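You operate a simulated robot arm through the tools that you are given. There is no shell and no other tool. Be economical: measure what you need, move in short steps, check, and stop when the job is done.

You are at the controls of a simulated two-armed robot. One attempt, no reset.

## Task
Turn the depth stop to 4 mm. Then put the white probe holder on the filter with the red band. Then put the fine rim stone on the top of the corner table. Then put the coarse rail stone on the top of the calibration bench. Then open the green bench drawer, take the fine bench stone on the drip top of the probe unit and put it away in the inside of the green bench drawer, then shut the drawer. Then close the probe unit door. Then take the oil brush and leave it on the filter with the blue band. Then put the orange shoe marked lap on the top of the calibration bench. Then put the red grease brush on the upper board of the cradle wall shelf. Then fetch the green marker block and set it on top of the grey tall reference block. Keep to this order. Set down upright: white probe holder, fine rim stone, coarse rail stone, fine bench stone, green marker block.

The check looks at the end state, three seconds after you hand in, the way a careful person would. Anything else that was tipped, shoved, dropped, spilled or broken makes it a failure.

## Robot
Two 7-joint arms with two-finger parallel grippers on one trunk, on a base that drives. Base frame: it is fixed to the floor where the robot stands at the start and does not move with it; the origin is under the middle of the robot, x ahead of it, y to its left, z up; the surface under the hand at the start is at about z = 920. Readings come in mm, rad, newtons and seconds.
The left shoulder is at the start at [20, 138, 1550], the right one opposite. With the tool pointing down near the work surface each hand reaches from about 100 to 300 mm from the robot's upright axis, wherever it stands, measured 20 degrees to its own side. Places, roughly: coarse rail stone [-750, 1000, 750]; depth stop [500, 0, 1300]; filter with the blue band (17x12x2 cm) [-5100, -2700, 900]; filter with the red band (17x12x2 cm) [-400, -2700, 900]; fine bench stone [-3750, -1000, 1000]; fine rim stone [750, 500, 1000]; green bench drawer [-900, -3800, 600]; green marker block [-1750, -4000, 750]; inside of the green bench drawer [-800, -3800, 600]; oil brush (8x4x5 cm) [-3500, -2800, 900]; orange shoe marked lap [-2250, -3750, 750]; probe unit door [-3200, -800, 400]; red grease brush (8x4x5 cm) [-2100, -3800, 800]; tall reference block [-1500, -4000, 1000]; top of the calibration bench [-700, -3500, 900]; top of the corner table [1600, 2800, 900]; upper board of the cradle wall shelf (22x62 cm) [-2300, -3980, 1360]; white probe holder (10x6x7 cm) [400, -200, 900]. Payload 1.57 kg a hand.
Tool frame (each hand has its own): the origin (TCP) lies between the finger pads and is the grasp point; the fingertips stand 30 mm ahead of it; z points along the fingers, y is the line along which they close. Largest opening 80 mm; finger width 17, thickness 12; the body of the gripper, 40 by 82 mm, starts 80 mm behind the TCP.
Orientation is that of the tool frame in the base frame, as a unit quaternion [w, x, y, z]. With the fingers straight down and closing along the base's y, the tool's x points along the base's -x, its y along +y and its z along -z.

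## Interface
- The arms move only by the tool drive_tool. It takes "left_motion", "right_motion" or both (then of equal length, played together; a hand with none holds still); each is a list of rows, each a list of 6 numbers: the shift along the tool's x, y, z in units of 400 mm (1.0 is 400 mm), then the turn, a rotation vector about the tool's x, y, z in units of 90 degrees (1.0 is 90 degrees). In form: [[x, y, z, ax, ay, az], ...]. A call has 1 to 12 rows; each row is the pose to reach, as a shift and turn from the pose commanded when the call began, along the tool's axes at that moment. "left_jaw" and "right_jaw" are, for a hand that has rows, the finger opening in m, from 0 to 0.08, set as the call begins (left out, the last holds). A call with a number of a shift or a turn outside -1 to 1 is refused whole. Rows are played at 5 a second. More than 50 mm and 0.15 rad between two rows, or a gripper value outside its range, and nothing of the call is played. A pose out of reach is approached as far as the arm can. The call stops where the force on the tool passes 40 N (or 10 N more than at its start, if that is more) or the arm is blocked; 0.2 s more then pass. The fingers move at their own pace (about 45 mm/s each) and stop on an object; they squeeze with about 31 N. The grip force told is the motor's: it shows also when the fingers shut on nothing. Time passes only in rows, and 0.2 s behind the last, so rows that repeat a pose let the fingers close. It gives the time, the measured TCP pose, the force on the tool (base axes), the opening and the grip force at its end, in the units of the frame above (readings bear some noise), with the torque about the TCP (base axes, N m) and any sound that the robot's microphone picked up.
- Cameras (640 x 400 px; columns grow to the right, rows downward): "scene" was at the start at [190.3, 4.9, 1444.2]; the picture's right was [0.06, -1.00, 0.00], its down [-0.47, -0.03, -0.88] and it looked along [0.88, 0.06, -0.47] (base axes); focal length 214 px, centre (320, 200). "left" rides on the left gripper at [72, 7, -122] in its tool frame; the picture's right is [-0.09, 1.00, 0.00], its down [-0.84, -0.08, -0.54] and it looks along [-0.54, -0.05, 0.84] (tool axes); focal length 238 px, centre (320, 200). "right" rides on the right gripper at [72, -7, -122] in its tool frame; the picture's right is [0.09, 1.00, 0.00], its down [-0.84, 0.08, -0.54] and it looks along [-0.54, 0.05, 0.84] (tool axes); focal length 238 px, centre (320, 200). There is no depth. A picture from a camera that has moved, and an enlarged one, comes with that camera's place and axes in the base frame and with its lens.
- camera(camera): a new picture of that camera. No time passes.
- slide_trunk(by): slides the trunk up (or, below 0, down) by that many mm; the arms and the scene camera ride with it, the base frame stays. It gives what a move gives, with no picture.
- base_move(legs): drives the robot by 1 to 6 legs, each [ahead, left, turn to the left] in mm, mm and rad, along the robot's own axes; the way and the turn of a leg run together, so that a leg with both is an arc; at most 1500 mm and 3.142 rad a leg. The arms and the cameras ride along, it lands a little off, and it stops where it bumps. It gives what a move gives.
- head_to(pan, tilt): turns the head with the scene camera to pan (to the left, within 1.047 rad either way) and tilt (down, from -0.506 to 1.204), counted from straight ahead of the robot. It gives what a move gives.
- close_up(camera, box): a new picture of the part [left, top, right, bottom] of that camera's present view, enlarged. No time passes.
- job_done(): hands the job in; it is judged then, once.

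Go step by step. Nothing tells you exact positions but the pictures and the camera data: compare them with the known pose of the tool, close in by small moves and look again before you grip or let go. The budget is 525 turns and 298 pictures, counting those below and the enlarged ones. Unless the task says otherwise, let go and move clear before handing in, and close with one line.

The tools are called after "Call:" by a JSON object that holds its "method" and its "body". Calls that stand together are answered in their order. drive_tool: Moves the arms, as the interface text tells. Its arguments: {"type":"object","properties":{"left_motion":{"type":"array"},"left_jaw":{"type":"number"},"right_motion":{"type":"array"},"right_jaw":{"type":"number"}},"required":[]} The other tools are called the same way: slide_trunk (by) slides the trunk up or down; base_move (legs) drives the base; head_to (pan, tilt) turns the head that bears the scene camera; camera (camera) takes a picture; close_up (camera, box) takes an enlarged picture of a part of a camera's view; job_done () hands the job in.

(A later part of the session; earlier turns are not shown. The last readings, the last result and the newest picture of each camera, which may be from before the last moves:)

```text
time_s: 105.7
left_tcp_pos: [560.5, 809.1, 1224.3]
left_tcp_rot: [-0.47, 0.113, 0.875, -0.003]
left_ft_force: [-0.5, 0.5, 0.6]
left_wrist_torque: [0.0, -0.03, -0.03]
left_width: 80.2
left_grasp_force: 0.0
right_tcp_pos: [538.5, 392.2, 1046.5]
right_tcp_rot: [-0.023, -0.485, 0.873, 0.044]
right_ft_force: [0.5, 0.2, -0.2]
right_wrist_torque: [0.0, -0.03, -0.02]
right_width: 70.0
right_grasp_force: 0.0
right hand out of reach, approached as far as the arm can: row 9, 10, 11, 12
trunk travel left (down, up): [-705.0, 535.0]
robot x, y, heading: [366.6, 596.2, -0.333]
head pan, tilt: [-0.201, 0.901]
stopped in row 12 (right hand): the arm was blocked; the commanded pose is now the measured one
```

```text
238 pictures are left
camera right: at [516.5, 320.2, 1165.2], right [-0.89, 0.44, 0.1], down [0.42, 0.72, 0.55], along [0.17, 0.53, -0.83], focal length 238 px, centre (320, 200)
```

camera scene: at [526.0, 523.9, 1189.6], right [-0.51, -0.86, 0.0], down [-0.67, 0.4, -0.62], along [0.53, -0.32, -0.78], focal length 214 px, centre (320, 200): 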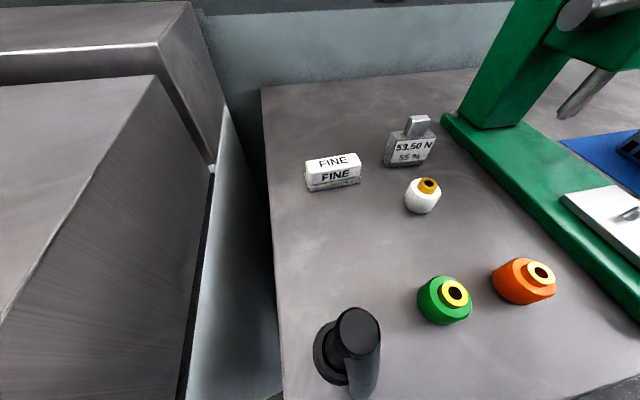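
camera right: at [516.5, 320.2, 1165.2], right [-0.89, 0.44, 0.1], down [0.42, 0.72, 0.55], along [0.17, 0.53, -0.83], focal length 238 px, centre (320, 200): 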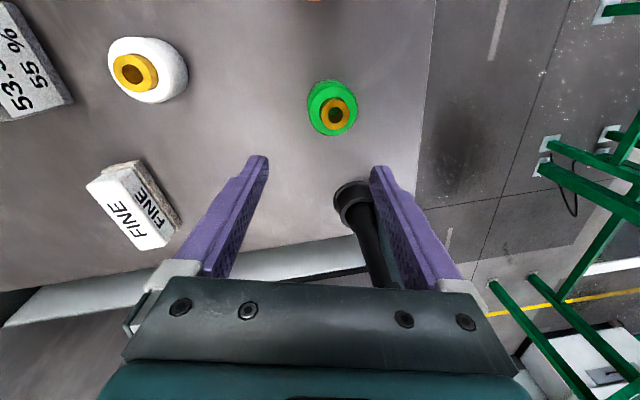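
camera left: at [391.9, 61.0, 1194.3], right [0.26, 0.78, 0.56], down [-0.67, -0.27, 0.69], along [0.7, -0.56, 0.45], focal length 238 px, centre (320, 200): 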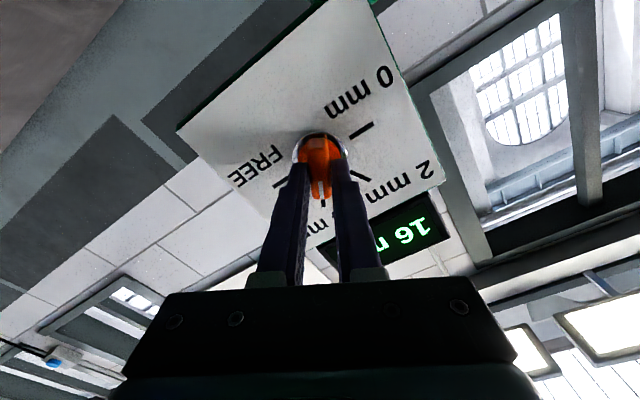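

The arm can't hold that yaw at this reach. I lift the hand away from the stand first and look.

Call:
{"method": "drive_tool", "body": {"right_motion": [[0, 0, -0.1, 0, 0, 0], [0, 0, -0.2, 0, 0, 0], [0, 0, -0.3, 0, 0, 0]]}}

Call:
{"method": "camera", "body": {"camera": "scene"}}

```text
time_s: 106.5
left_tcp_pos: [561.2, 808.6, 1223.7]
left_tcp_rot: [-0.469, 0.114, 0.876, -0.003]
left_ft_force: [-0.5, 0.0, -0.1]
left_wrist_torque: [-0.02, -0.02, -0.02]
left_width: 80.1
left_grasp_force: 0.1
right_tcp_pos: [533.7, 385.2, 1140.4]
right_tcp_rot: [-0.074, -0.496, 0.864, 0.043]
right_ft_force: [2.3, -0.1, 8.2]
right_wrist_torque: [0.05, 0.11, -0.01]
right_width: 69.9
right_grasp_force: 0.1
right hand out of reach, approached as far as the arm can: row 1, 2
trunk travel left (down, up): [-705.0, 535.0]
robot x, y, heading: [366.7, 598.7, -0.336]
head pan, tilt: [-0.201, 0.901]
```

```text
237 pictures are left
camera scene: at [525.6, 524.1, 1189.5], right [-0.51, -0.86, 0.0], down [-0.67, 0.4, -0.62], along [0.53, -0.32, -0.78], focal length 214 px, centre (320, 200)
```

scene: 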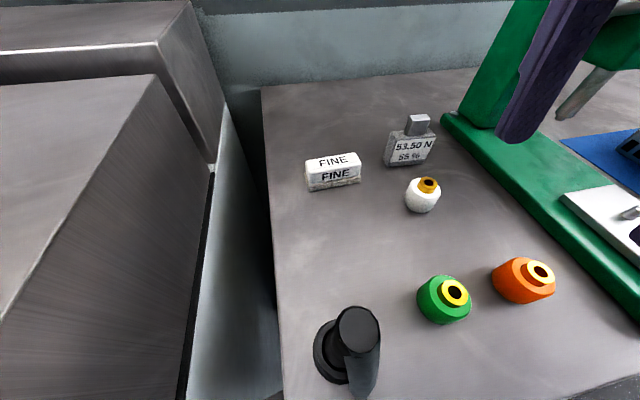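

Call:
{"method": "drive_tool", "body": {"right_motion": [[0, 0, 0, 0, 0, 0.087], [0, 0, 0, 0, 0, 0.173], [0, 0, 0, 0, 0, 0.26], [0, 0, 0, 0, 0, 0.347], [0, 0, 0, 0, 0, 0.433], [0, 0, 0, 0, 0, 0.52], [0, 0, 0, 0, 0, 0.607], [0, 0, 0, 0, 0, 0.693], [0, 0, 0, 0, 0, 0.78], [0, 0, 0, 0, 0, 0.867]]}}

Call:
{"method": "drive_tool", "body": {"right_motion": [[0, 0, 0, 0, 0, 0.087], [0, 0, 0, 0, 0, 0.173], [0, 0, 0, 0, 0, 0.26], [0, 0, 0, 0, 0, 0.347], [0, 0, 0, 0, 0, 0.433], [0, 0, 0, 0, 0, 0.52], [0, 0, 0, 0, 0, 0.607], [0, 0, 0, 0, 0, 0.693], [0, 0, 0, 0, 0, 0.78], [0, 0, 0, 0, 0, 0.867]]}}

```text
time_s: 108.7
left_tcp_pos: [561.6, 809.1, 1224.2]
left_tcp_rot: [-0.468, 0.115, 0.876, -0.003]
left_ft_force: [0.7, 0.2, 0.2]
left_wrist_torque: [0.03, -0.01, 0.0]
left_width: 80.2
left_grasp_force: 0.1
right_tcp_pos: [550.0, 386.6, 1165.9]
right_tcp_rot: [-0.044, 0.174, 0.984, 0.02]
right_ft_force: [0.3, -0.2, -0.5]
right_wrist_torque: [-0.04, 0.03, 0.01]
right_width: 70.1
right_grasp_force: 0.0
trunk travel left (down, up): [-705.0, 535.0]
robot x, y, heading: [366.8, 594.6, -0.336]
head pan, tilt: [-0.201, 0.901]
```

```text
time_s: 110.9
left_tcp_pos: [560.8, 808.5, 1225.0]
left_tcp_rot: [-0.468, 0.114, 0.876, -0.003]
left_ft_force: [0.0, 0.6, -0.2]
left_wrist_torque: [0.01, -0.05, 0.0]
left_width: 80.0
left_grasp_force: 0.0
right_tcp_pos: [547.9, 383.5, 1165.2]
right_tcp_rot: [-0.045, 0.754, 0.655, -0.012]
right_ft_force: [-0.2, 0.4, -0.7]
right_wrist_torque: [-0.04, -0.04, 0.0]
right_width: 70.0
right_grasp_force: 0.0
trunk travel left (down, up): [-705.0, 535.0]
robot x, y, heading: [368.1, 595.9, -0.338]
head pan, tilt: [-0.201, 0.901]
```

Call:
{"method": "drive_tool", "body": {"right_motion": [[0.0065, 0.085, 0.0275, -0.014, -0.005, 0.026], [0.013, 0.17, 0.055, -0.027, -0.011, 0.052], [0.0195, 0.254, 0.0825, -0.041, -0.016, 0.078], [0.026, 0.339, 0.11, -0.055, -0.0215, 0.104]]}}

Call:
{"method": "camera", "body": {"camera": "right"}}

```text
time_s: 111.9
left_tcp_pos: [561.4, 808.3, 1224.6]
left_tcp_rot: [-0.468, 0.114, 0.876, -0.003]
left_ft_force: [0.5, -0.5, -0.7]
left_wrist_torque: [0.0, 0.03, -0.02]
left_width: 80.0
left_grasp_force: 0.1
right_tcp_pos: [680.7, 378.7, 1110.4]
right_tcp_rot: [-0.001, 0.805, 0.593, -0.001]
right_ft_force: [0.4, 0.1, -0.4]
right_wrist_torque: [0.01, 0.01, -0.02]
right_width: 70.0
right_grasp_force: 0.1
trunk travel left (down, up): [-705.0, 535.0]
robot x, y, heading: [368.4, 596.0, -0.339]
head pan, tilt: [-0.201, 0.901]
```

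```text
236 pictures are left
camera right: at [696.2, 449.1, 1230.1], right [0.98, -0.21, 0.0], down [-0.17, -0.82, 0.54], along [-0.11, -0.53, -0.84], focal length 238 px, centre (320, 200)
```

right: 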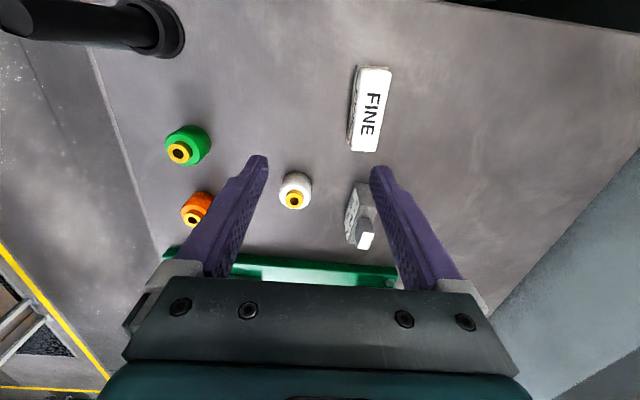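

This yaw reaches well. I move over the stone at (737, 377).

Call:
{"method": "drive_tool", "body": {"right_motion": [[0.012, 0.045, 0.03, 0, 0, -0.012], [0.025, 0.09, 0.08, 0, 0, -0.024], [0.037, 0.135, 0.175, 0, 0, -0.035]]}}

Call:
{"method": "camera", "body": {"camera": "right"}}

```text
time_s: 112.7
left_tcp_pos: [559.2, 807.7, 1224.9]
left_tcp_rot: [-0.468, 0.115, 0.876, -0.003]
left_ft_force: [0.1, 0.0, 1.0]
left_wrist_torque: [0.0, -0.02, -0.04]
left_width: 80.0
left_grasp_force: 0.0
right_tcp_pos: [736.1, 379.0, 1042.1]
right_tcp_rot: [0.0, 0.789, 0.615, 0.0]
right_ft_force: [0.2, 0.4, 0.2]
right_wrist_torque: [-0.01, -0.02, 0.01]
right_width: 70.0
right_grasp_force: 0.0
trunk travel left (down, up): [-705.0, 535.0]
robot x, y, heading: [366.8, 595.3, -0.339]
head pan, tilt: [-0.201, 0.901]
```

```text
235 pictures are left
camera right: at [747.7, 450.0, 1163.8], right [0.99, -0.15, 0.0], down [-0.13, -0.83, 0.54], along [-0.08, -0.54, -0.84], focal length 238 px, centre (320, 200)
```

right: 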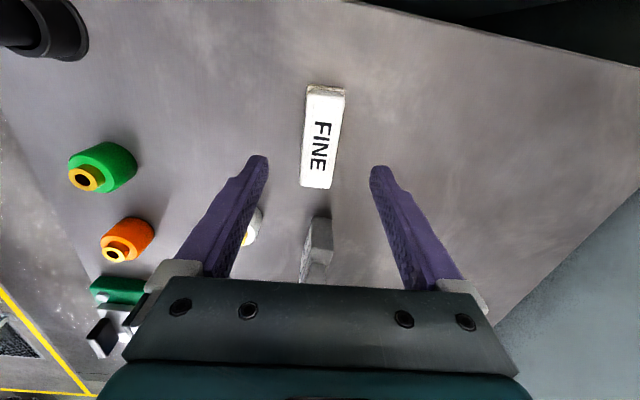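

Call:
{"method": "drive_tool", "body": {"right_motion": [[0.01, 0.009, 0.05, 0, 0, 0], [0.01, 0.009, 0.12, 0, 0, 0], [0.01, 0.009, 0.17, 0, 0, 0], [0.01, 0.009, 0.2, 0, 0, 0]], "right_jaw": 0.065}}

Call:
{"method": "camera", "body": {"camera": "right"}}

Call:
{"method": "close_up", "body": {"camera": "scene", "box": [270, 90, 420, 230]}}

```text
time_s: 113.7
left_tcp_pos: [561.8, 809.0, 1224.5]
left_tcp_rot: [-0.469, 0.115, 0.876, -0.003]
left_ft_force: [0.2, -0.2, -0.1]
left_wrist_torque: [0.0, -0.01, 0.02]
left_width: 80.3
left_grasp_force: 0.1
right_tcp_pos: [739.9, 381.2, 959.4]
right_tcp_rot: [0.0, 0.788, 0.615, 0.0]
right_ft_force: [-0.5, -1.2, -0.1]
right_wrist_torque: [-0.01, -0.01, -0.02]
right_width: 64.9
right_grasp_force: 0.1
trunk travel left (down, up): [-705.0, 535.0]
robot x, y, heading: [367.1, 594.4, -0.339]
head pan, tilt: [-0.201, 0.901]
```

```text
234 pictures are left
camera right: at [751.1, 451.7, 1080.5], right [0.99, -0.15, 0.0], down [-0.13, -0.83, 0.54], along [-0.08, -0.54, -0.84], focal length 238 px, centre (320, 200)
```

right: 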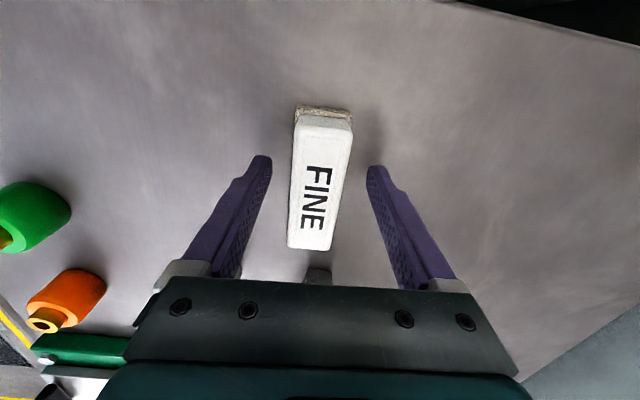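

```text
2.86 times, centred on (345, 160) of scene
camera zoom: at [526.0, 523.9, 1189.6], right [-0.51, -0.86, 0.0], down [-0.67, 0.4, -0.62], along [0.53, -0.32, -0.78], focal length 613 px, centre (249, 314)
```

zoom: 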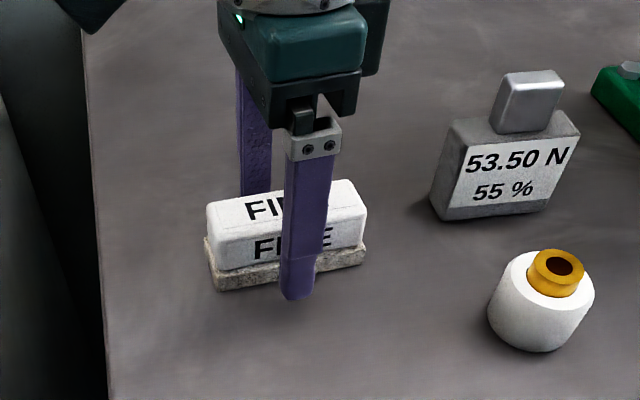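

Call:
{"method": "drive_tool", "body": {"right_motion": [[0.01, 0, 0.005, 0, 0, 0], [0.01, 0, 0.005, 0, 0, 0], [0.01, 0, 0.005, 0, 0, 0], [0.01, 0, 0.005, 0, 0, 0]], "right_jaw": 0.0}}

Call:
{"method": "drive_tool", "body": {"right_motion": [[0, 0, -0.03, 0, 0, 0], [0, 0, -0.1, 0, 0, 0], [0, 0, -0.2, 0, 0, 0], [0, 0, -0.3, 0, 0, 0], [0, 0, -0.4, 0, 0, 0]]}}

Call:
{"method": "camera", "body": {"camera": "right"}}

```text
time_s: 114.7
left_tcp_pos: [559.7, 808.9, 1225.1]
left_tcp_rot: [-0.469, 0.114, 0.876, -0.002]
left_ft_force: [0.0, 0.2, -1.2]
left_wrist_torque: [-0.02, 0.02, 0.0]
left_width: 79.9
left_grasp_force: 0.1
right_tcp_pos: [740.8, 385.2, 958.6]
right_tcp_rot: [-0.001, 0.789, 0.615, 0.0]
right_ft_force: [0.1, 1.2, 0.5]
right_wrist_torque: [0.05, -0.04, 0.02]
right_width: 34.6
right_grasp_force: 30.8
trunk travel left (down, up): [-705.0, 535.0]
robot x, y, heading: [368.2, 596.2, -0.331]
head pan, tilt: [-0.201, 0.901]
```

```text
time_s: 115.9
left_tcp_pos: [560.7, 807.6, 1224.5]
left_tcp_rot: [-0.468, 0.115, 0.876, -0.003]
left_ft_force: [0.6, -0.6, 0.5]
left_wrist_torque: [0.02, -0.02, -0.02]
left_width: 80.2
left_grasp_force: 0.1
right_tcp_pos: [744.0, 385.1, 1115.4]
right_tcp_rot: [-0.001, 0.788, 0.616, -0.001]
right_ft_force: [-0.2, -0.6, -2.0]
right_wrist_torque: [0.02, 0.01, -0.03]
right_width: 34.6
right_grasp_force: 30.6
trunk travel left (down, up): [-705.0, 535.0]
robot x, y, heading: [372.3, 596.4, -0.328]
head pan, tilt: [-0.201, 0.901]
```

```text
232 pictures are left
camera right: at [755.9, 456.3, 1236.3], right [0.99, -0.15, 0.0], down [-0.13, -0.83, 0.54], along [-0.09, -0.53, -0.84], focal length 238 px, centre (320, 200)
```

right: 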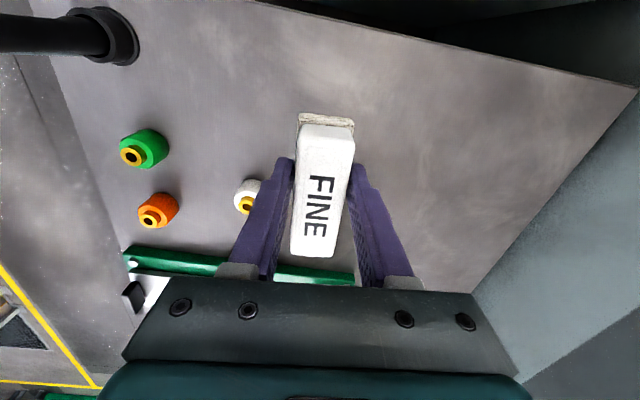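

Holding it. I raise the hand a bit more, back away from the bench, and turn toward the corner table.

Call:
{"method": "drive_tool", "body": {"right_motion": [[0, -0.02, -0.07, 0, 0, 0], [0, -0.06, -0.14, 0, 0, 0], [0, -0.12, -0.18, 0, 0, 0]]}}

Call:
{"method": "base_move", "body": {"legs": [[-400, 0, 0], [0, 0, 1.57]]}}

Call:
{"method": "head_to", "body": {"pan": 0, "tilt": 0.3}}

Call:
{"method": "camera", "body": {"camera": "scene"}}

```text
time_s: 116.7
left_tcp_pos: [561.0, 808.8, 1224.9]
left_tcp_rot: [-0.469, 0.115, 0.876, -0.003]
left_ft_force: [-0.2, -0.7, 0.9]
left_wrist_torque: [0.0, 0.01, 0.03]
left_width: 80.2
left_grasp_force: 0.1
right_tcp_pos: [695.7, 395.8, 1193.0]
right_tcp_rot: [-0.001, 0.788, 0.615, -0.001]
right_ft_force: [0.1, 0.7, -1.8]
right_wrist_torque: [0.02, 0.0, -0.02]
right_width: 34.4
right_grasp_force: 30.4
trunk travel left (down, up): [-705.0, 535.0]
robot x, y, heading: [368.1, 599.0, -0.33]
head pan, tilt: [-0.201, 0.901]
```

```text
time_s: 123.0
left_tcp_pos: [-225.0, 926.3, 1225.1]
left_tcp_rot: [-0.331, -0.533, 0.704, -0.331]
left_ft_force: [0.4, 0.3, -0.1]
left_wrist_torque: [-0.02, 0.03, 0.01]
left_width: 80.0
left_grasp_force: 0.1
right_tcp_pos: [190.1, 1055.1, 1193.8]
right_tcp_rot: [-0.001, 0.131, 0.991, -0.002]
right_ft_force: [-0.2, -0.2, -1.3]
right_wrist_torque: [0.06, 0.06, 0.03]
right_width: 34.4
right_grasp_force: 30.5
trunk travel left (down, up): [-705.0, 535.0]
robot x, y, heading: [-12.7, 733.3, 1.216]
head pan, tilt: [-0.201, 0.901]
```

```text
time_s: 124.0
left_tcp_pos: [-226.1, 926.3, 1225.5]
left_tcp_rot: [-0.332, -0.533, 0.705, -0.33]
left_ft_force: [0.5, 0.8, 0.1]
left_wrist_torque: [0.02, -0.01, 0.0]
left_width: 80.1
left_grasp_force: 0.2
right_tcp_pos: [189.0, 1055.1, 1192.3]
right_tcp_rot: [-0.001, 0.131, 0.991, -0.001]
right_ft_force: [-0.5, -0.6, -1.8]
right_wrist_torque: [-0.01, 0.02, -0.01]
right_width: 34.4
right_grasp_force: 31.6
trunk travel left (down, up): [-705.0, 535.0]
robot x, y, heading: [-15.7, 731.1, 1.224]
head pan, tilt: [0.0, 0.3]
```

```text
231 pictures are left
camera scene: at [49.8, 910.4, 1241.7], right [0.94, -0.35, 0.0], down [-0.1, -0.28, -0.95], along [0.33, 0.9, -0.3], focal length 214 px, centre (320, 200)
```

scene: 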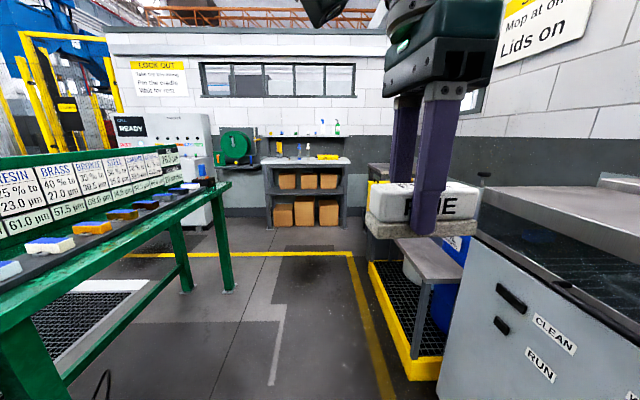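

Call:
{"method": "base_move", "body": {"legs": [[1100, 0, 0]]}}

Call:
{"method": "head_to", "body": {"pan": -0.15, "tilt": 0.4}}

Call:
{"method": "camera", "body": {"camera": "scene"}}

```text
time_s: 129.7
left_tcp_pos: [162.9, 1964.5, 1225.3]
left_tcp_rot: [-0.334, -0.529, 0.708, -0.328]
left_ft_force: [0.5, -0.1, 1.0]
left_wrist_torque: [0.02, 0.02, 0.01]
left_width: 79.7
left_grasp_force: 0.0
right_tcp_pos: [580.5, 2088.1, 1193.0]
right_tcp_rot: [0.0, 0.137, 0.991, -0.002]
right_ft_force: [-0.5, 0.1, -2.1]
right_wrist_torque: [0.01, 0.02, 0.01]
right_width: 34.7
right_grasp_force: 31.1
trunk travel left (down, up): [-705.0, 535.0]
robot x, y, heading: [369.2, 1767.5, 1.207]
head pan, tilt: [0.0, 0.3]
```

```text
time_s: 130.4
left_tcp_pos: [163.6, 1963.2, 1225.9]
left_tcp_rot: [-0.333, -0.529, 0.708, -0.329]
left_ft_force: [0.1, 0.2, 0.8]
left_wrist_torque: [0.01, -0.01, 0.01]
left_width: 80.0
left_grasp_force: 0.0
right_tcp_pos: [579.9, 2087.3, 1192.5]
right_tcp_rot: [0.0, 0.136, 0.991, -0.002]
right_ft_force: [-0.1, -0.3, -2.2]
right_wrist_torque: [-0.01, 0.04, -0.01]
right_width: 34.5
right_grasp_force: 31.1
trunk travel left (down, up): [-705.0, 535.0]
robot x, y, heading: [374.3, 1760.9, 1.203]
head pan, tilt: [-0.15, 0.4]
```

```text
230 pictures are left
camera scene: at [451.0, 1937.4, 1232.6], right [0.87, -0.49, 0.0], down [-0.19, -0.34, -0.92], along [0.45, 0.8, -0.39], focal length 214 px, centre (320, 200)
```

scene: 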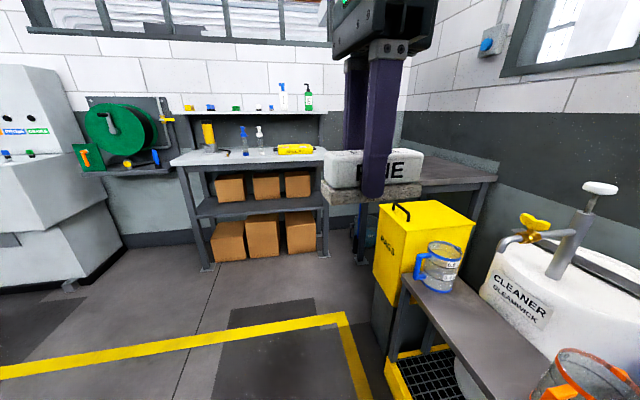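

Call:
{"method": "base_move", "body": {"legs": [[500, 0, -0.4]]}}

Call:
{"method": "head_to", "body": {"pan": 0.2, "tilt": 0.5}}

Call:
{"method": "camera", "body": {"camera": "scene"}}

```text
time_s: 133.3
left_tcp_pos: [517.2, 2446.6, 1225.6]
left_tcp_rot: [-0.391, -0.381, 0.797, -0.258]
left_ft_force: [-0.5, 0.1, 1.1]
left_wrist_torque: [-0.01, -0.02, -0.03]
left_width: 80.2
left_grasp_force: 0.1
right_tcp_pos: [950.0, 2402.2, 1192.2]
right_tcp_rot: [-0.001, 0.327, 0.945, -0.002]
right_ft_force: [0.7, 0.9, -2.7]
right_wrist_torque: [-0.03, 0.0, 0.02]
right_width: 34.6
right_grasp_force: 30.9
trunk travel left (down, up): [-705.0, 535.0]
robot x, y, heading: [636.2, 2184.1, 0.813]
head pan, tilt: [-0.15, 0.4]
```

```text
time_s: 134.1
left_tcp_pos: [518.5, 2447.6, 1224.5]
left_tcp_rot: [-0.392, -0.381, 0.797, -0.257]
left_ft_force: [-0.6, -0.2, 0.0]
left_wrist_torque: [-0.02, 0.01, 0.01]
left_width: 80.2
left_grasp_force: 0.1
right_tcp_pos: [951.2, 2401.6, 1192.7]
right_tcp_rot: [0.0, 0.327, 0.945, -0.001]
right_ft_force: [0.5, -0.8, -2.5]
right_wrist_torque: [0.01, 0.03, -0.03]
right_width: 34.4
right_grasp_force: 30.8
trunk travel left (down, up): [-705.0, 535.0]
robot x, y, heading: [637.1, 2183.3, 0.812]
head pan, tilt: [0.201, 0.499]
```

```text
229 pictures are left
camera scene: at [749.4, 2333.0, 1223.4], right [0.85, -0.53, 0.0], down [-0.25, -0.41, -0.88], along [0.46, 0.75, -0.48], focal length 214 px, centre (320, 200)
```

scene: 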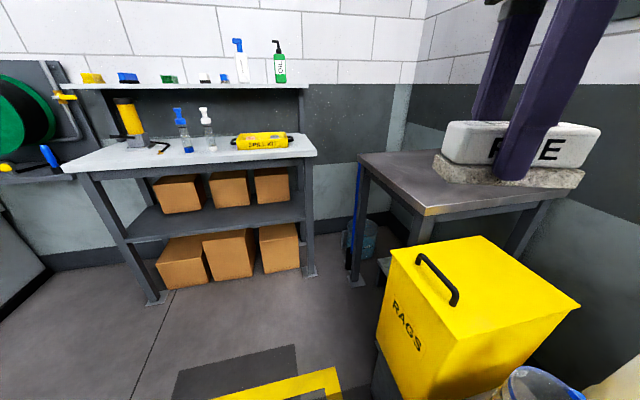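

The corner table is the dark top at right, and its left side is accessible. I turn to face it, strafe left past the rags bin, then approach.

Call:
{"method": "base_move", "body": {"legs": [[0, 0, -1.14], [0, 830, 0]]}}

Call:
{"method": "head_to", "body": {"pan": 0.0, "tilt": 0.6}}

Call:
{"method": "camera", "body": {"camera": "scene"}}

```text
time_s: 141.4
left_tcp_pos: [1083.5, 3186.5, 1225.2]
left_tcp_rot: [-0.468, 0.111, 0.877, -0.005]
left_ft_force: [0.3, 0.7, -0.5]
left_wrist_torque: [0.0, 0.0, 0.01]
left_width: 80.1
left_grasp_force: 0.0
right_tcp_pos: [1222.2, 2775.0, 1192.9]
right_tcp_rot: [0.0, 0.786, 0.618, -0.001]
right_ft_force: [-0.1, -0.5, -1.6]
right_wrist_torque: [0.02, 0.0, 0.03]
right_width: 34.3
right_grasp_force: 31.4
trunk travel left (down, up): [-705.0, 535.0]
robot x, y, heading: [894.9, 2973.7, -0.323]
head pan, tilt: [0.201, 0.499]
```

```text
time_s: 142.1
left_tcp_pos: [1082.9, 3186.4, 1225.7]
left_tcp_rot: [-0.469, 0.11, 0.876, -0.005]
left_ft_force: [-0.4, -0.3, -0.1]
left_wrist_torque: [-0.01, -0.02, 0.0]
left_width: 79.8
left_grasp_force: 0.1
right_tcp_pos: [1222.4, 2775.0, 1191.7]
right_tcp_rot: [-0.002, 0.786, 0.618, -0.002]
right_ft_force: [0.0, 0.1, -2.6]
right_wrist_torque: [0.04, 0.03, -0.02]
right_width: 34.4
right_grasp_force: 30.9
trunk travel left (down, up): [-705.0, 535.0]
robot x, y, heading: [891.6, 2969.6, -0.325]
head pan, tilt: [0.0, 0.6]
```

```text
228 pictures are left
camera scene: at [1069.3, 2910.6, 1214.3], right [-0.32, -0.95, 0.0], down [-0.54, 0.18, -0.83], along [0.78, -0.26, -0.56], focal length 214 px, centre (320, 200)
```

scene: 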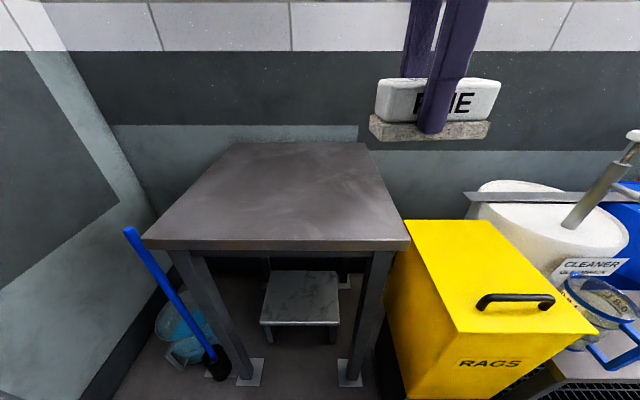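

Call:
{"method": "base_move", "body": {"legs": [[280, 60, 0]]}}

Call:
{"method": "camera", "body": {"camera": "scene"}}

Call:
{"method": "camera", "body": {"camera": "right"}}

```text
time_s: 144.0
left_tcp_pos: [1359.9, 3154.4, 1224.5]
left_tcp_rot: [-0.469, 0.109, 0.876, -0.006]
left_ft_force: [0.0, 0.3, 0.0]
left_wrist_torque: [0.02, 0.01, 0.03]
left_width: 79.7
left_grasp_force: 0.1
right_tcp_pos: [1499.5, 2742.9, 1192.1]
right_tcp_rot: [-0.002, 0.786, 0.618, -0.001]
right_ft_force: [0.2, 0.0, -3.3]
right_wrist_torque: [0.04, -0.01, -0.02]
right_width: 34.5
right_grasp_force: 31.5
trunk travel left (down, up): [-705.0, 535.0]
robot x, y, heading: [1168.6, 2940.4, -0.33]
head pan, tilt: [0.0, 0.6]
```

```text
227 pictures are left
camera scene: at [1346.5, 2879.0, 1214.3], right [-0.32, -0.95, 0.0], down [-0.54, 0.18, -0.82], along [0.78, -0.26, -0.57], focal length 214 px, centre (320, 200)
```

scene: 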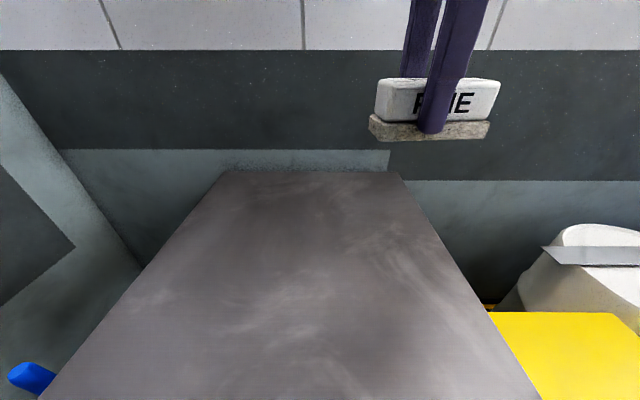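

```text
226 pictures are left
camera right: at [1510.5, 2814.0, 1313.2], right [0.99, -0.14, 0.0], down [-0.12, -0.83, 0.54], along [-0.08, -0.54, -0.84], focal length 238 px, centre (320, 200)
```

right: 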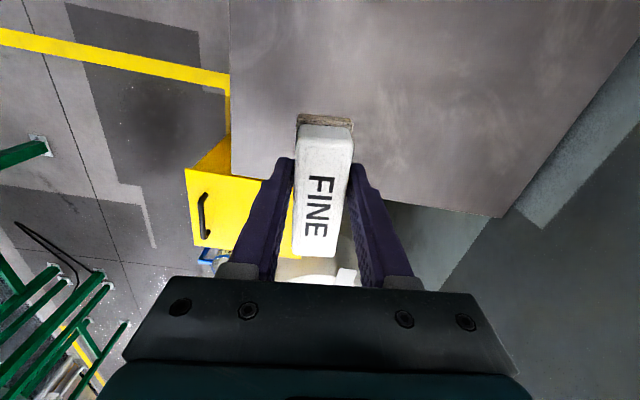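

The stone is over the table. Lowering.

Call:
{"method": "drive_tool", "body": {"right_motion": [[0, 0, 0.1, 0, 0, 0], [0, 0, 0.2, 0, 0, 0], [0, 0, 0.3, 0, 0, 0], [0, 0, 0.4, 0, 0, 0], [0, 0, 0.5, 0, 0, 0]]}}

Call:
{"method": "camera", "body": {"camera": "right"}}

Call:
{"method": "camera", "body": {"camera": "scene"}}

```text
time_s: 145.2
left_tcp_pos: [1360.4, 3154.2, 1226.3]
left_tcp_rot: [-0.469, 0.11, 0.876, -0.005]
left_ft_force: [0.1, 0.0, 0.4]
left_wrist_torque: [0.01, 0.01, -0.01]
left_width: 79.8
left_grasp_force: 0.0
right_tcp_pos: [1500.8, 2743.6, 993.1]
right_tcp_rot: [-0.001, 0.786, 0.618, -0.001]
right_ft_force: [-0.4, -0.2, -2.4]
right_wrist_torque: [0.04, 0.0, 0.0]
right_width: 34.5
right_grasp_force: 31.6
trunk travel left (down, up): [-705.0, 535.0]
robot x, y, heading: [1168.5, 2938.5, -0.324]
head pan, tilt: [0.0, 0.6]
```

```text
225 pictures are left
camera right: at [1511.4, 2814.0, 1113.9], right [0.99, -0.14, 0.0], down [-0.12, -0.83, 0.54], along [-0.08, -0.54, -0.84], focal length 238 px, centre (320, 200)
```

right: 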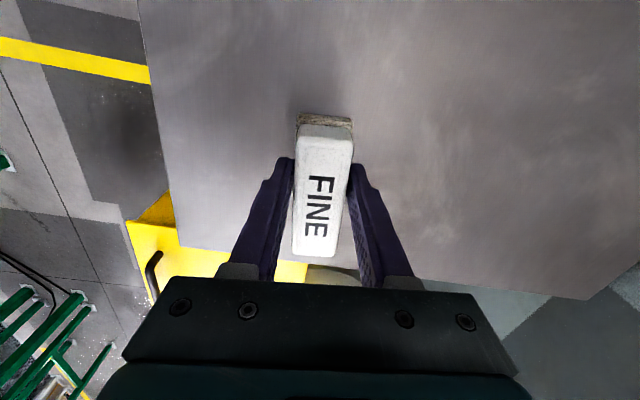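

```text
224 pictures are left
camera scene: at [1346.5, 2879.1, 1214.3], right [-0.32, -0.95, 0.0], down [-0.54, 0.18, -0.82], along [0.78, -0.26, -0.57], focal length 214 px, centre (320, 200)
```

scene: 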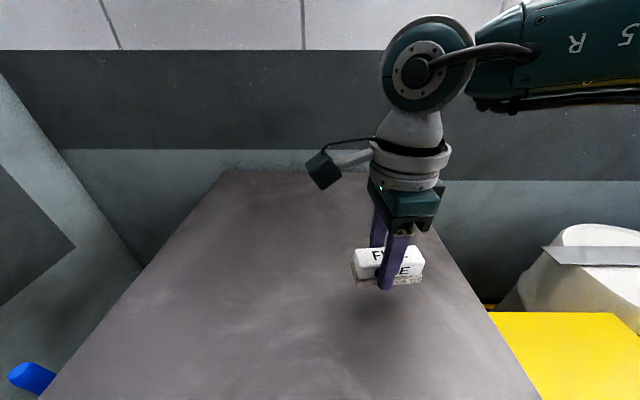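

Call:
{"method": "drive_tool", "body": {"right_motion": [[0, 0, 0.03, 0, 0, 0], [0, 0, 0.06, 0, 0, 0], [0, 0, 0.08, 0, 0, 0], [0, 0, 0.1, 0, 0, 0]]}}

Call:
{"method": "close_up", "body": {"camera": "scene", "box": [320, 200, 460, 340]}}

```text
time_s: 146.2
left_tcp_pos: [1359.0, 3154.4, 1225.0]
left_tcp_rot: [-0.469, 0.11, 0.876, -0.005]
left_ft_force: [-0.6, 0.3, -0.5]
left_wrist_torque: [0.0, 0.04, 0.01]
left_width: 80.0
left_grasp_force: 0.1
right_tcp_pos: [1499.7, 2743.4, 952.8]
right_tcp_rot: [-0.001, 0.785, 0.62, -0.001]
right_ft_force: [0.0, 0.4, -1.9]
right_wrist_torque: [0.02, 0.01, 0.04]
right_width: 34.4
right_grasp_force: 31.2
trunk travel left (down, up): [-705.0, 535.0]
robot x, y, heading: [1167.4, 2939.4, -0.328]
head pan, tilt: [0.0, 0.6]
```

```text
2.86 times, centred on (390, 270) of scene
camera zoom: at [1346.5, 2879.0, 1214.3], right [-0.32, -0.95, 0.0], down [-0.54, 0.18, -0.82], along [0.78, -0.26, -0.57], focal length 613 px, centre (120, 0)
```

zoom: 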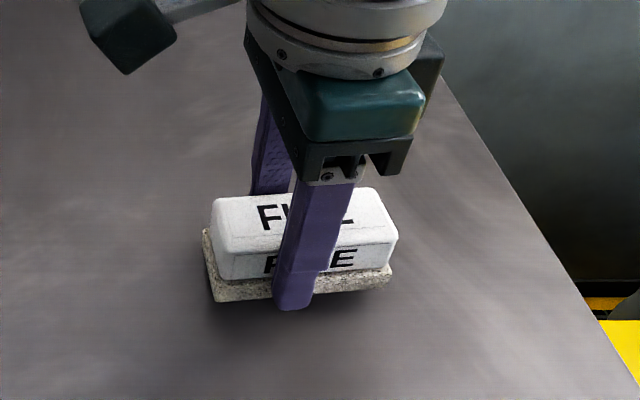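

Call:
{"method": "drive_tool", "body": {"right_motion": [[0, 0, 0.0125, 0, 0, 0], [0, 0, 0.025, 0, 0, 0], [0, 0, 0.0325, 0, 0, 0]]}}

Call:
{"method": "close_up", "body": {"camera": "scene", "box": [320, 200, 460, 340]}}

```text
time_s: 147.0
left_tcp_pos: [1359.4, 3154.8, 1224.9]
left_tcp_rot: [-0.468, 0.11, 0.877, -0.005]
left_ft_force: [-0.1, 0.5, 0.5]
left_wrist_torque: [0.01, -0.01, 0.0]
left_width: 80.0
left_grasp_force: 0.0
right_tcp_pos: [1500.6, 2742.7, 940.1]
right_tcp_rot: [-0.002, 0.786, 0.618, 0.0]
right_ft_force: [-0.3, 0.8, -2.4]
right_wrist_torque: [0.0, -0.01, 0.01]
right_width: 34.5
right_grasp_force: 31.0
trunk travel left (down, up): [-705.0, 535.0]
robot x, y, heading: [1169.5, 2939.4, -0.328]
head pan, tilt: [0.0, 0.6]
```

```text
2.86 times, centred on (390, 270) of scene
camera zoom: at [1346.5, 2879.0, 1214.3], right [-0.32, -0.95, 0.0], down [-0.54, 0.18, -0.82], along [0.78, -0.26, -0.57], focal length 613 px, centre (120, 0)
```

zoom: 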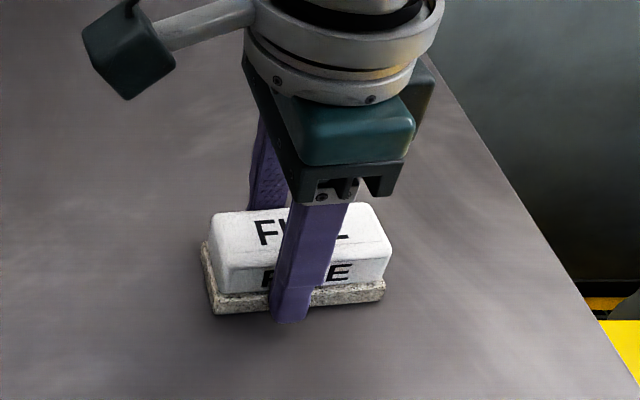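

Call:
{"method": "drive_tool", "body": {"right_motion": [[0, 0, 0.006, 0, 0, 0], [0, 0, 0.012, 0, 0, 0]]}}

Call:
{"method": "drive_tool", "body": {"right_motion": [[0, 0, 0.005, 0, 0, 0], [0, 0, 0.01, 0, 0, 0]]}}

```text
time_s: 147.6
left_tcp_pos: [1360.4, 3153.8, 1225.1]
left_tcp_rot: [-0.468, 0.11, 0.877, -0.006]
left_ft_force: [0.1, 0.2, 0.3]
left_wrist_torque: [0.0, 0.0, 0.02]
left_width: 80.0
left_grasp_force: 0.0
right_tcp_pos: [1498.6, 2743.5, 936.1]
right_tcp_rot: [-0.002, 0.786, 0.618, -0.001]
right_ft_force: [-12.0, 0.4, 33.4]
right_wrist_torque: [-0.03, 0.29, -0.15]
right_width: 35.1
right_grasp_force: 30.8
trunk travel left (down, up): [-705.0, 535.0]
robot x, y, heading: [1167.2, 2937.6, -0.326]
head pan, tilt: [0.0, 0.6]
```

```text
time_s: 148.2
left_tcp_pos: [1361.6, 3153.9, 1225.9]
left_tcp_rot: [-0.468, 0.11, 0.877, -0.006]
left_ft_force: [1.1, -0.3, -0.6]
left_wrist_torque: [-0.02, 0.02, -0.03]
left_width: 80.4
left_grasp_force: 0.1
right_tcp_pos: [1501.2, 2743.2, 931.8]
right_tcp_rot: [0.001, 0.785, 0.619, 0.001]
right_ft_force: [-3.0, -1.8, 31.8]
right_wrist_torque: [-0.01, 0.11, -0.04]
right_width: 34.5
right_grasp_force: 31.0
trunk travel left (down, up): [-705.0, 535.0]
robot x, y, heading: [1171.9, 2941.4, -0.326]
head pan, tilt: [0.0, 0.6]
```

Contact made. Releasing gently.

Call:
{"method": "drive_tool", "body": {"right_motion": [[0, 0, -0.006, 0, 0, 0], [0, 0, -0.006, 0, 0, 0]]}}

Call:
{"method": "drive_tool", "body": {"right_motion": [[0, 0, 0, 0, 0, 0], [0, 0, 0, 0, 0, 0], [0, 0, 0, 0, 0, 0], [0, 0, -0.05, 0, 0, 0], [0, 0, -0.15, 0, 0, 0], [0, 0, -0.25, 0, 0, 0], [0, 0, -0.35, 0, 0, 0], [0, 0, -0.45, 0, 0, 0], [0, 0, -0.55, 0, 0, 0]], "right_jaw": 0.065}}

Call:
{"method": "camera", "body": {"camera": "scene"}}

```text
time_s: 148.8
left_tcp_pos: [1360.9, 3155.7, 1225.2]
left_tcp_rot: [-0.469, 0.11, 0.876, -0.005]
left_ft_force: [0.0, 0.3, 0.3]
left_wrist_torque: [0.03, 0.01, -0.01]
left_width: 80.2
left_grasp_force: 0.0
right_tcp_pos: [1498.1, 2744.2, 932.5]
right_tcp_rot: [0.0, 0.786, 0.618, -0.002]
right_ft_force: [2.3, -0.3, 4.9]
right_wrist_torque: [0.2, -0.25, -0.07]
right_width: 34.4
right_grasp_force: 31.2
trunk travel left (down, up): [-705.0, 535.0]
robot x, y, heading: [1170.1, 2944.1, -0.32]
head pan, tilt: [0.0, 0.6]
```

```text
time_s: 150.8
left_tcp_pos: [1359.8, 3156.0, 1224.4]
left_tcp_rot: [-0.468, 0.109, 0.877, -0.006]
left_ft_force: [0.1, -1.1, 0.3]
left_wrist_torque: [0.03, 0.0, 0.04]
left_width: 80.1
left_grasp_force: 0.0
right_tcp_pos: [1497.9, 2741.8, 1152.0]
right_tcp_rot: [-0.002, 0.786, 0.618, -0.001]
right_ft_force: [0.7, 1.2, 0.1]
right_wrist_torque: [0.0, -0.02, 0.02]
right_width: 64.9
right_grasp_force: 0.1
trunk travel left (down, up): [-705.0, 535.0]
robot x, y, heading: [1168.2, 2941.9, -0.326]
head pan, tilt: [0.0, 0.6]
```

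```text
221 pictures are left
camera scene: at [1346.6, 2879.0, 1214.3], right [-0.32, -0.95, 0.0], down [-0.54, 0.18, -0.83], along [0.78, -0.26, -0.56], focal length 214 px, centre (320, 200)
```

scene: 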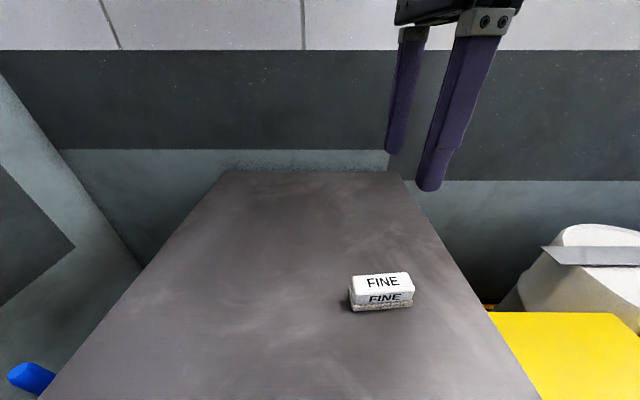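

The fine rim stone is upright on the corner table. Now I head back for the coarse rail stone on the green rack side.

Call:
{"method": "base_move", "body": {"legs": [[-400, 0, 0], [0, -1200, 0], [0, -1100, 0], [0, 0, 3.14]]}}

Call:
{"method": "head_to", "body": {"pan": 0.0, "tilt": 0.5}}

Call:
{"method": "camera", "body": {"camera": "scene"}}

```text
time_s: 171.8
left_tcp_pos: [-159.7, 682.7, 1224.0]
left_tcp_rot: [-0.019, 0.879, -0.085, 0.468]
left_ft_force: [-0.1, -0.8, 0.0]
left_wrist_torque: [-0.01, 0.02, 0.0]
left_width: 80.1
left_grasp_force: 0.0
right_tcp_pos: [-320.5, 1086.9, 1151.9]
right_tcp_rot: [0.001, -0.64, 0.768, -0.001]
right_ft_force: [0.6, 0.1, 0.2]
right_wrist_torque: [0.01, -0.01, -0.01]
right_width: 65.1
right_grasp_force: 0.0
trunk travel left (down, up): [-705.0, 535.0]
robot x, y, heading: [20.8, 904.6, 2.874]
head pan, tilt: [0.0, 0.6]
```

```text
time_s: 172.4
left_tcp_pos: [-159.4, 682.5, 1225.0]
left_tcp_rot: [-0.019, 0.879, -0.085, 0.468]
left_ft_force: [-0.2, -0.5, 0.3]
left_wrist_torque: [-0.01, -0.01, 0.02]
left_width: 80.2
left_grasp_force: 0.0
right_tcp_pos: [-320.0, 1086.2, 1151.5]
right_tcp_rot: [0.001, -0.64, 0.768, -0.002]
right_ft_force: [-0.1, 0.2, -0.8]
right_wrist_torque: [0.02, 0.02, 0.0]
right_width: 64.7
right_grasp_force: 0.1
trunk travel left (down, up): [-705.0, 535.0]
robot x, y, heading: [18.2, 907.1, 2.87]
head pan, tilt: [0.0, 0.499]
```

```text
220 pictures are left
camera scene: at [-164.7, 956.9, 1223.4], right [0.27, 0.96, 0.0], down [0.46, -0.13, -0.88], along [-0.85, 0.23, -0.48], focal length 214 px, centre (320, 200)
```

scene: 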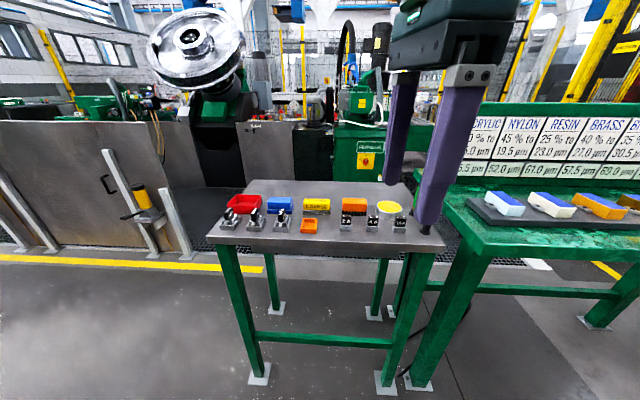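

Call:
{"method": "close_up", "body": {"camera": "scene", "box": [190, 160, 450, 270]}}

Call:
{"method": "close_up", "body": {"camera": "scene", "box": [0, 60, 260, 270]}}

Call:
{"method": "close_up", "body": {"camera": "scene", "box": [420, 90, 640, 290]}}

```text
2.46 times, centred on (320, 215) of scene
camera zoom: at [-164.7, 956.9, 1223.4], right [0.27, 0.96, 0.0], down [0.46, -0.13, -0.88], along [-0.85, 0.23, -0.48], focal length 528 px, centre (320, 163)
```

zoom: 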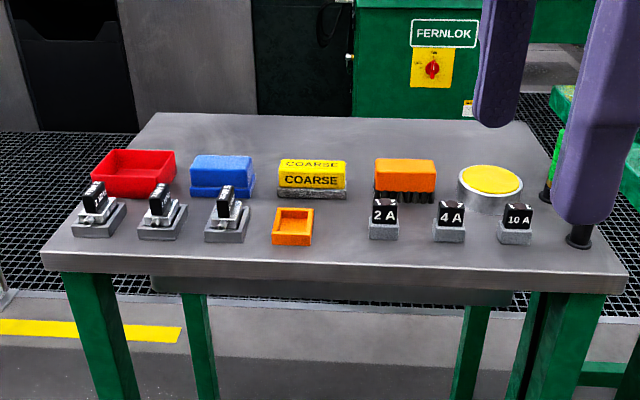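

```text
1.90 times, centred on (130, 165) of scene
camera zoom: at [-164.7, 956.9, 1223.4], right [0.27, 0.96, 0.0], down [0.46, -0.13, -0.88], along [-0.85, 0.23, -0.48], focal length 408 px, centre (682, 267)
```

zoom: 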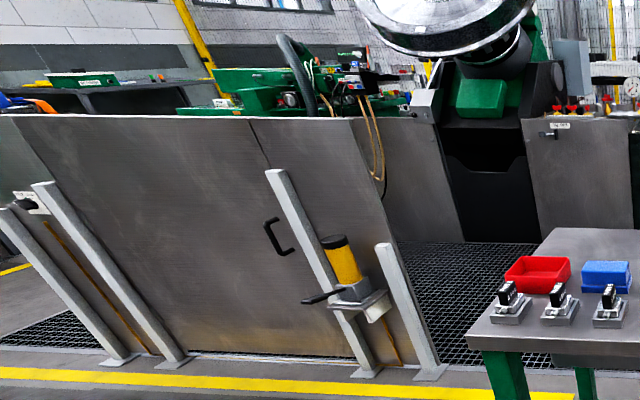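

```text
2.00 times, centred on (530, 190) of scene
camera zoom: at [-164.7, 956.9, 1223.4], right [0.27, 0.96, 0.0], down [0.46, -0.13, -0.88], along [-0.85, 0.23, -0.48], focal length 429 px, centre (-100, 220)
```

zoom: 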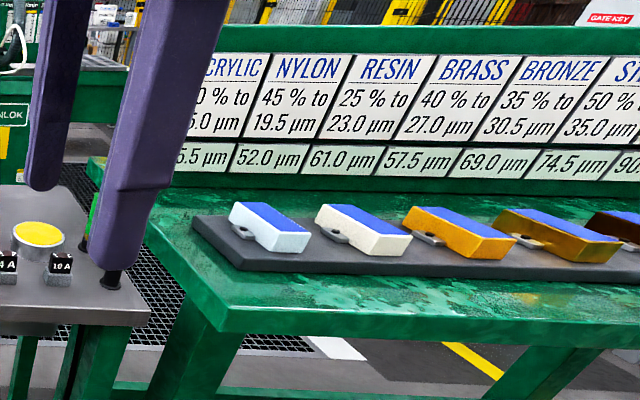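

The yellow COARSE stone is on the small green-legged stand, about (-819, 1122, 830). I approach with the right hand aligned the same way.

Call:
{"method": "base_move", "body": {"legs": [[0, 165, -0.063], [400, 0, 0]]}}

Call:
{"method": "slide_trunk", "body": {"by": -80}}

Call:
{"method": "head_to", "body": {"pan": -0.2, "tilt": 0.7}}

Call:
{"method": "camera", "body": {"camera": "scene"}}

Call:
{"method": "camera", "body": {"camera": "right"}}

```text
time_s: 176.0
left_tcp_pos: [-597.9, 667.4, 1225.3]
left_tcp_rot: [-0.005, 0.877, -0.109, 0.468]
left_ft_force: [-0.3, 0.0, -0.4]
left_wrist_torque: [0.01, 0.01, 0.0]
left_width: 80.0
left_grasp_force: 0.2
right_tcp_pos: [-735.8, 1080.4, 1151.8]
right_tcp_rot: [0.002, -0.619, 0.785, -0.001]
right_ft_force: [0.0, -0.7, 0.1]
right_wrist_torque: [0.01, -0.03, 0.04]
right_width: 64.8
right_grasp_force: 0.0
trunk travel left (down, up): [-705.0, 535.0]
robot x, y, heading: [-408.8, 880.2, 2.815]
head pan, tilt: [0.0, 0.499]
```

```text
time_s: 177.1
left_tcp_pos: [-597.6, 668.3, 1145.5]
left_tcp_rot: [-0.006, 0.877, -0.109, 0.468]
left_ft_force: [-1.5, -0.4, -0.2]
left_wrist_torque: [-0.03, -0.01, -0.02]
left_width: 79.9
left_grasp_force: 0.1
right_tcp_pos: [-736.0, 1081.3, 1070.8]
right_tcp_rot: [0.001, -0.619, 0.786, -0.001]
right_ft_force: [0.3, 0.4, 0.0]
right_wrist_torque: [0.05, 0.0, 0.02]
right_width: 64.8
right_grasp_force: 0.2
trunk travel left (down, up): [-625.0, 615.0]
robot x, y, heading: [-404.9, 882.8, 2.818]
head pan, tilt: [0.0, 0.499]
```

```text
time_s: 177.9
left_tcp_pos: [-598.0, 667.1, 1144.7]
left_tcp_rot: [-0.005, 0.877, -0.109, 0.468]
left_ft_force: [0.0, -0.3, 0.1]
left_wrist_torque: [0.02, -0.04, -0.03]
left_width: 79.8
left_grasp_force: 0.1
right_tcp_pos: [-736.2, 1080.9, 1071.9]
right_tcp_rot: [0.001, -0.619, 0.785, -0.002]
right_ft_force: [-0.5, 0.5, -0.2]
right_wrist_torque: [-0.01, 0.0, 0.0]
right_width: 65.0
right_grasp_force: 0.1
trunk travel left (down, up): [-625.0, 615.0]
robot x, y, heading: [-404.6, 884.5, 2.814]
head pan, tilt: [-0.201, 0.7]
```

```text
216 pictures are left
camera scene: at [-575.8, 955.9, 1125.8], right [0.5, 0.87, 0.0], down [0.56, -0.32, -0.77], along [-0.66, 0.38, -0.64], focal length 214 px, centre (320, 200)
```

scene: 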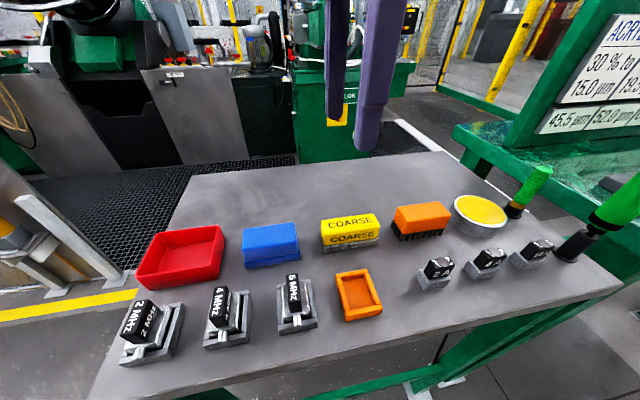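

```text
215 pictures are left
camera right: at [-746.9, 1008.3, 1192.4], right [-0.99, 0.14, 0.0], down [0.12, 0.83, 0.54], along [0.08, 0.54, -0.84], focal length 238 px, centre (320, 200)
```

right: 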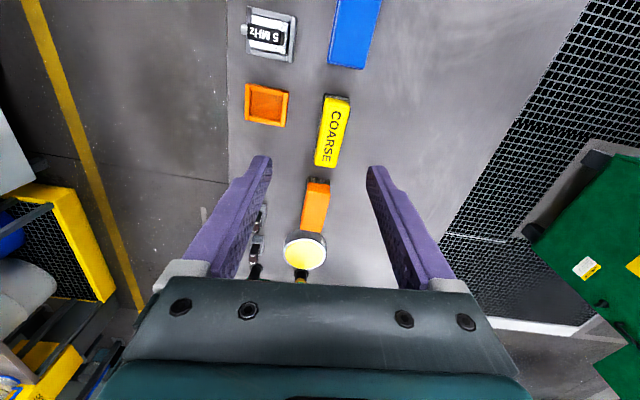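

Call:
{"method": "drive_tool", "body": {"right_motion": [[-0.02, 0.015, 0.09, 0, 0, 0.023], [-0.04, 0.03, 0.18, 0, 0, 0.047], [-0.059, 0.045, 0.27, 0, 0, 0.07], [-0.059, 0.045, 0.33, 0, 0, 0.07]], "right_jaw": 0.06}}

Call:
{"method": "camera", "body": {"camera": "right"}}

Call:
{"method": "close_up", "body": {"camera": "scene", "box": [280, 170, 440, 310]}}

```text
time_s: 178.9
left_tcp_pos: [-598.5, 667.6, 1145.9]
left_tcp_rot: [-0.006, 0.877, -0.109, 0.468]
left_ft_force: [0.6, 0.2, -0.3]
left_wrist_torque: [-0.02, 0.03, -0.02]
left_width: 80.0
left_grasp_force: 0.1
right_tcp_pos: [-747.0, 1108.5, 936.7]
right_tcp_rot: [0.001, -0.575, 0.818, -0.002]
right_ft_force: [-1.0, -0.7, 0.0]
right_wrist_torque: [0.04, 0.0, 0.0]
right_width: 60.2
right_grasp_force: 0.1
trunk travel left (down, up): [-625.0, 615.0]
robot x, y, heading: [-407.4, 880.8, 2.815]
head pan, tilt: [-0.201, 0.7]
```

```text
214 pictures are left
camera right: at [-765.7, 1038.6, 1057.7], right [-0.97, 0.25, 0.0], down [0.21, 0.81, 0.54], along [0.14, 0.52, -0.84], focal length 238 px, centre (320, 200)
```

right: 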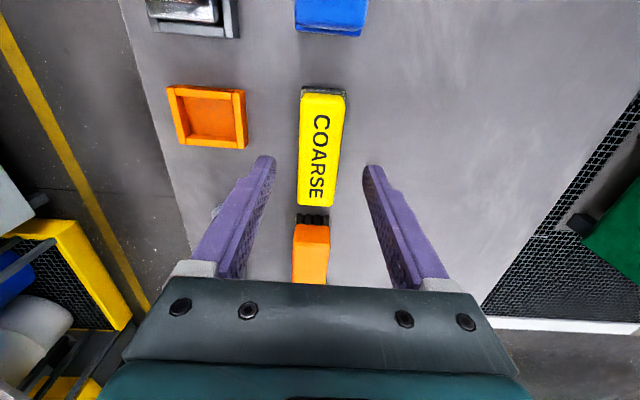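

```text
2.86 times, centred on (360, 240) of scene
camera zoom: at [-575.7, 955.9, 1125.7], right [0.5, 0.87, 0.0], down [0.56, -0.32, -0.76], along [-0.66, 0.38, -0.64], focal length 613 px, centre (206, 86)
```

zoom: 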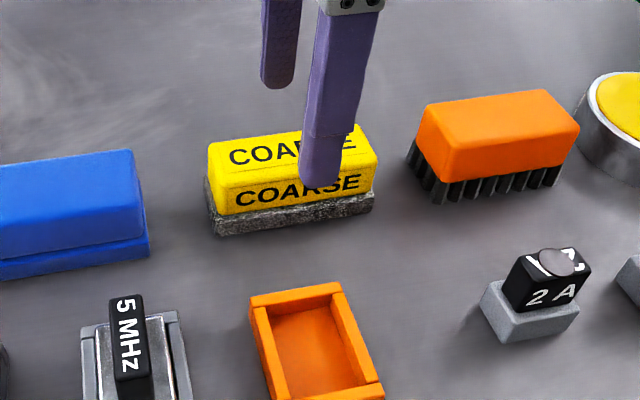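

Call:
{"method": "drive_tool", "body": {"right_motion": [[0.014, 0, 0.04, 0, 0, 0], [0.014, 0, 0.08, 0, 0, 0], [0.014, 0, 0.12, 0, 0, 0], [0.014, 0, 0.155, 0, 0, 0]]}}

Call:
{"method": "close_up", "body": {"camera": "scene", "box": [280, 170, 440, 310]}}

```text
time_s: 179.9
left_tcp_pos: [-599.4, 669.2, 1146.2]
left_tcp_rot: [-0.006, 0.877, -0.11, 0.468]
left_ft_force: [-0.9, 1.1, 0.8]
left_wrist_torque: [0.01, 0.02, -0.02]
left_width: 80.1
left_grasp_force: 0.1
right_tcp_pos: [-752.5, 1103.6, 880.3]
right_tcp_rot: [-0.001, -0.576, 0.818, 0.0]
right_ft_force: [-0.3, 0.7, 28.5]
right_wrist_torque: [-0.24, -0.99, -0.06]
right_width: 60.9
right_grasp_force: 0.2
trunk travel left (down, up): [-625.0, 615.0]
robot x, y, heading: [-406.6, 883.9, 2.815]
head pan, tilt: [-0.201, 0.7]
```

```text
2.86 times, centred on (360, 240) of scene
camera zoom: at [-577.0, 957.2, 1126.8], right [0.5, 0.87, 0.0], down [0.56, -0.32, -0.77], along [-0.66, 0.38, -0.64], focal length 613 px, centre (206, 86)
```

zoom: 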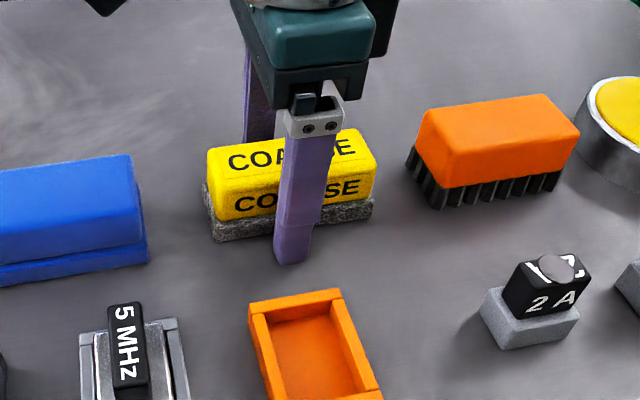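

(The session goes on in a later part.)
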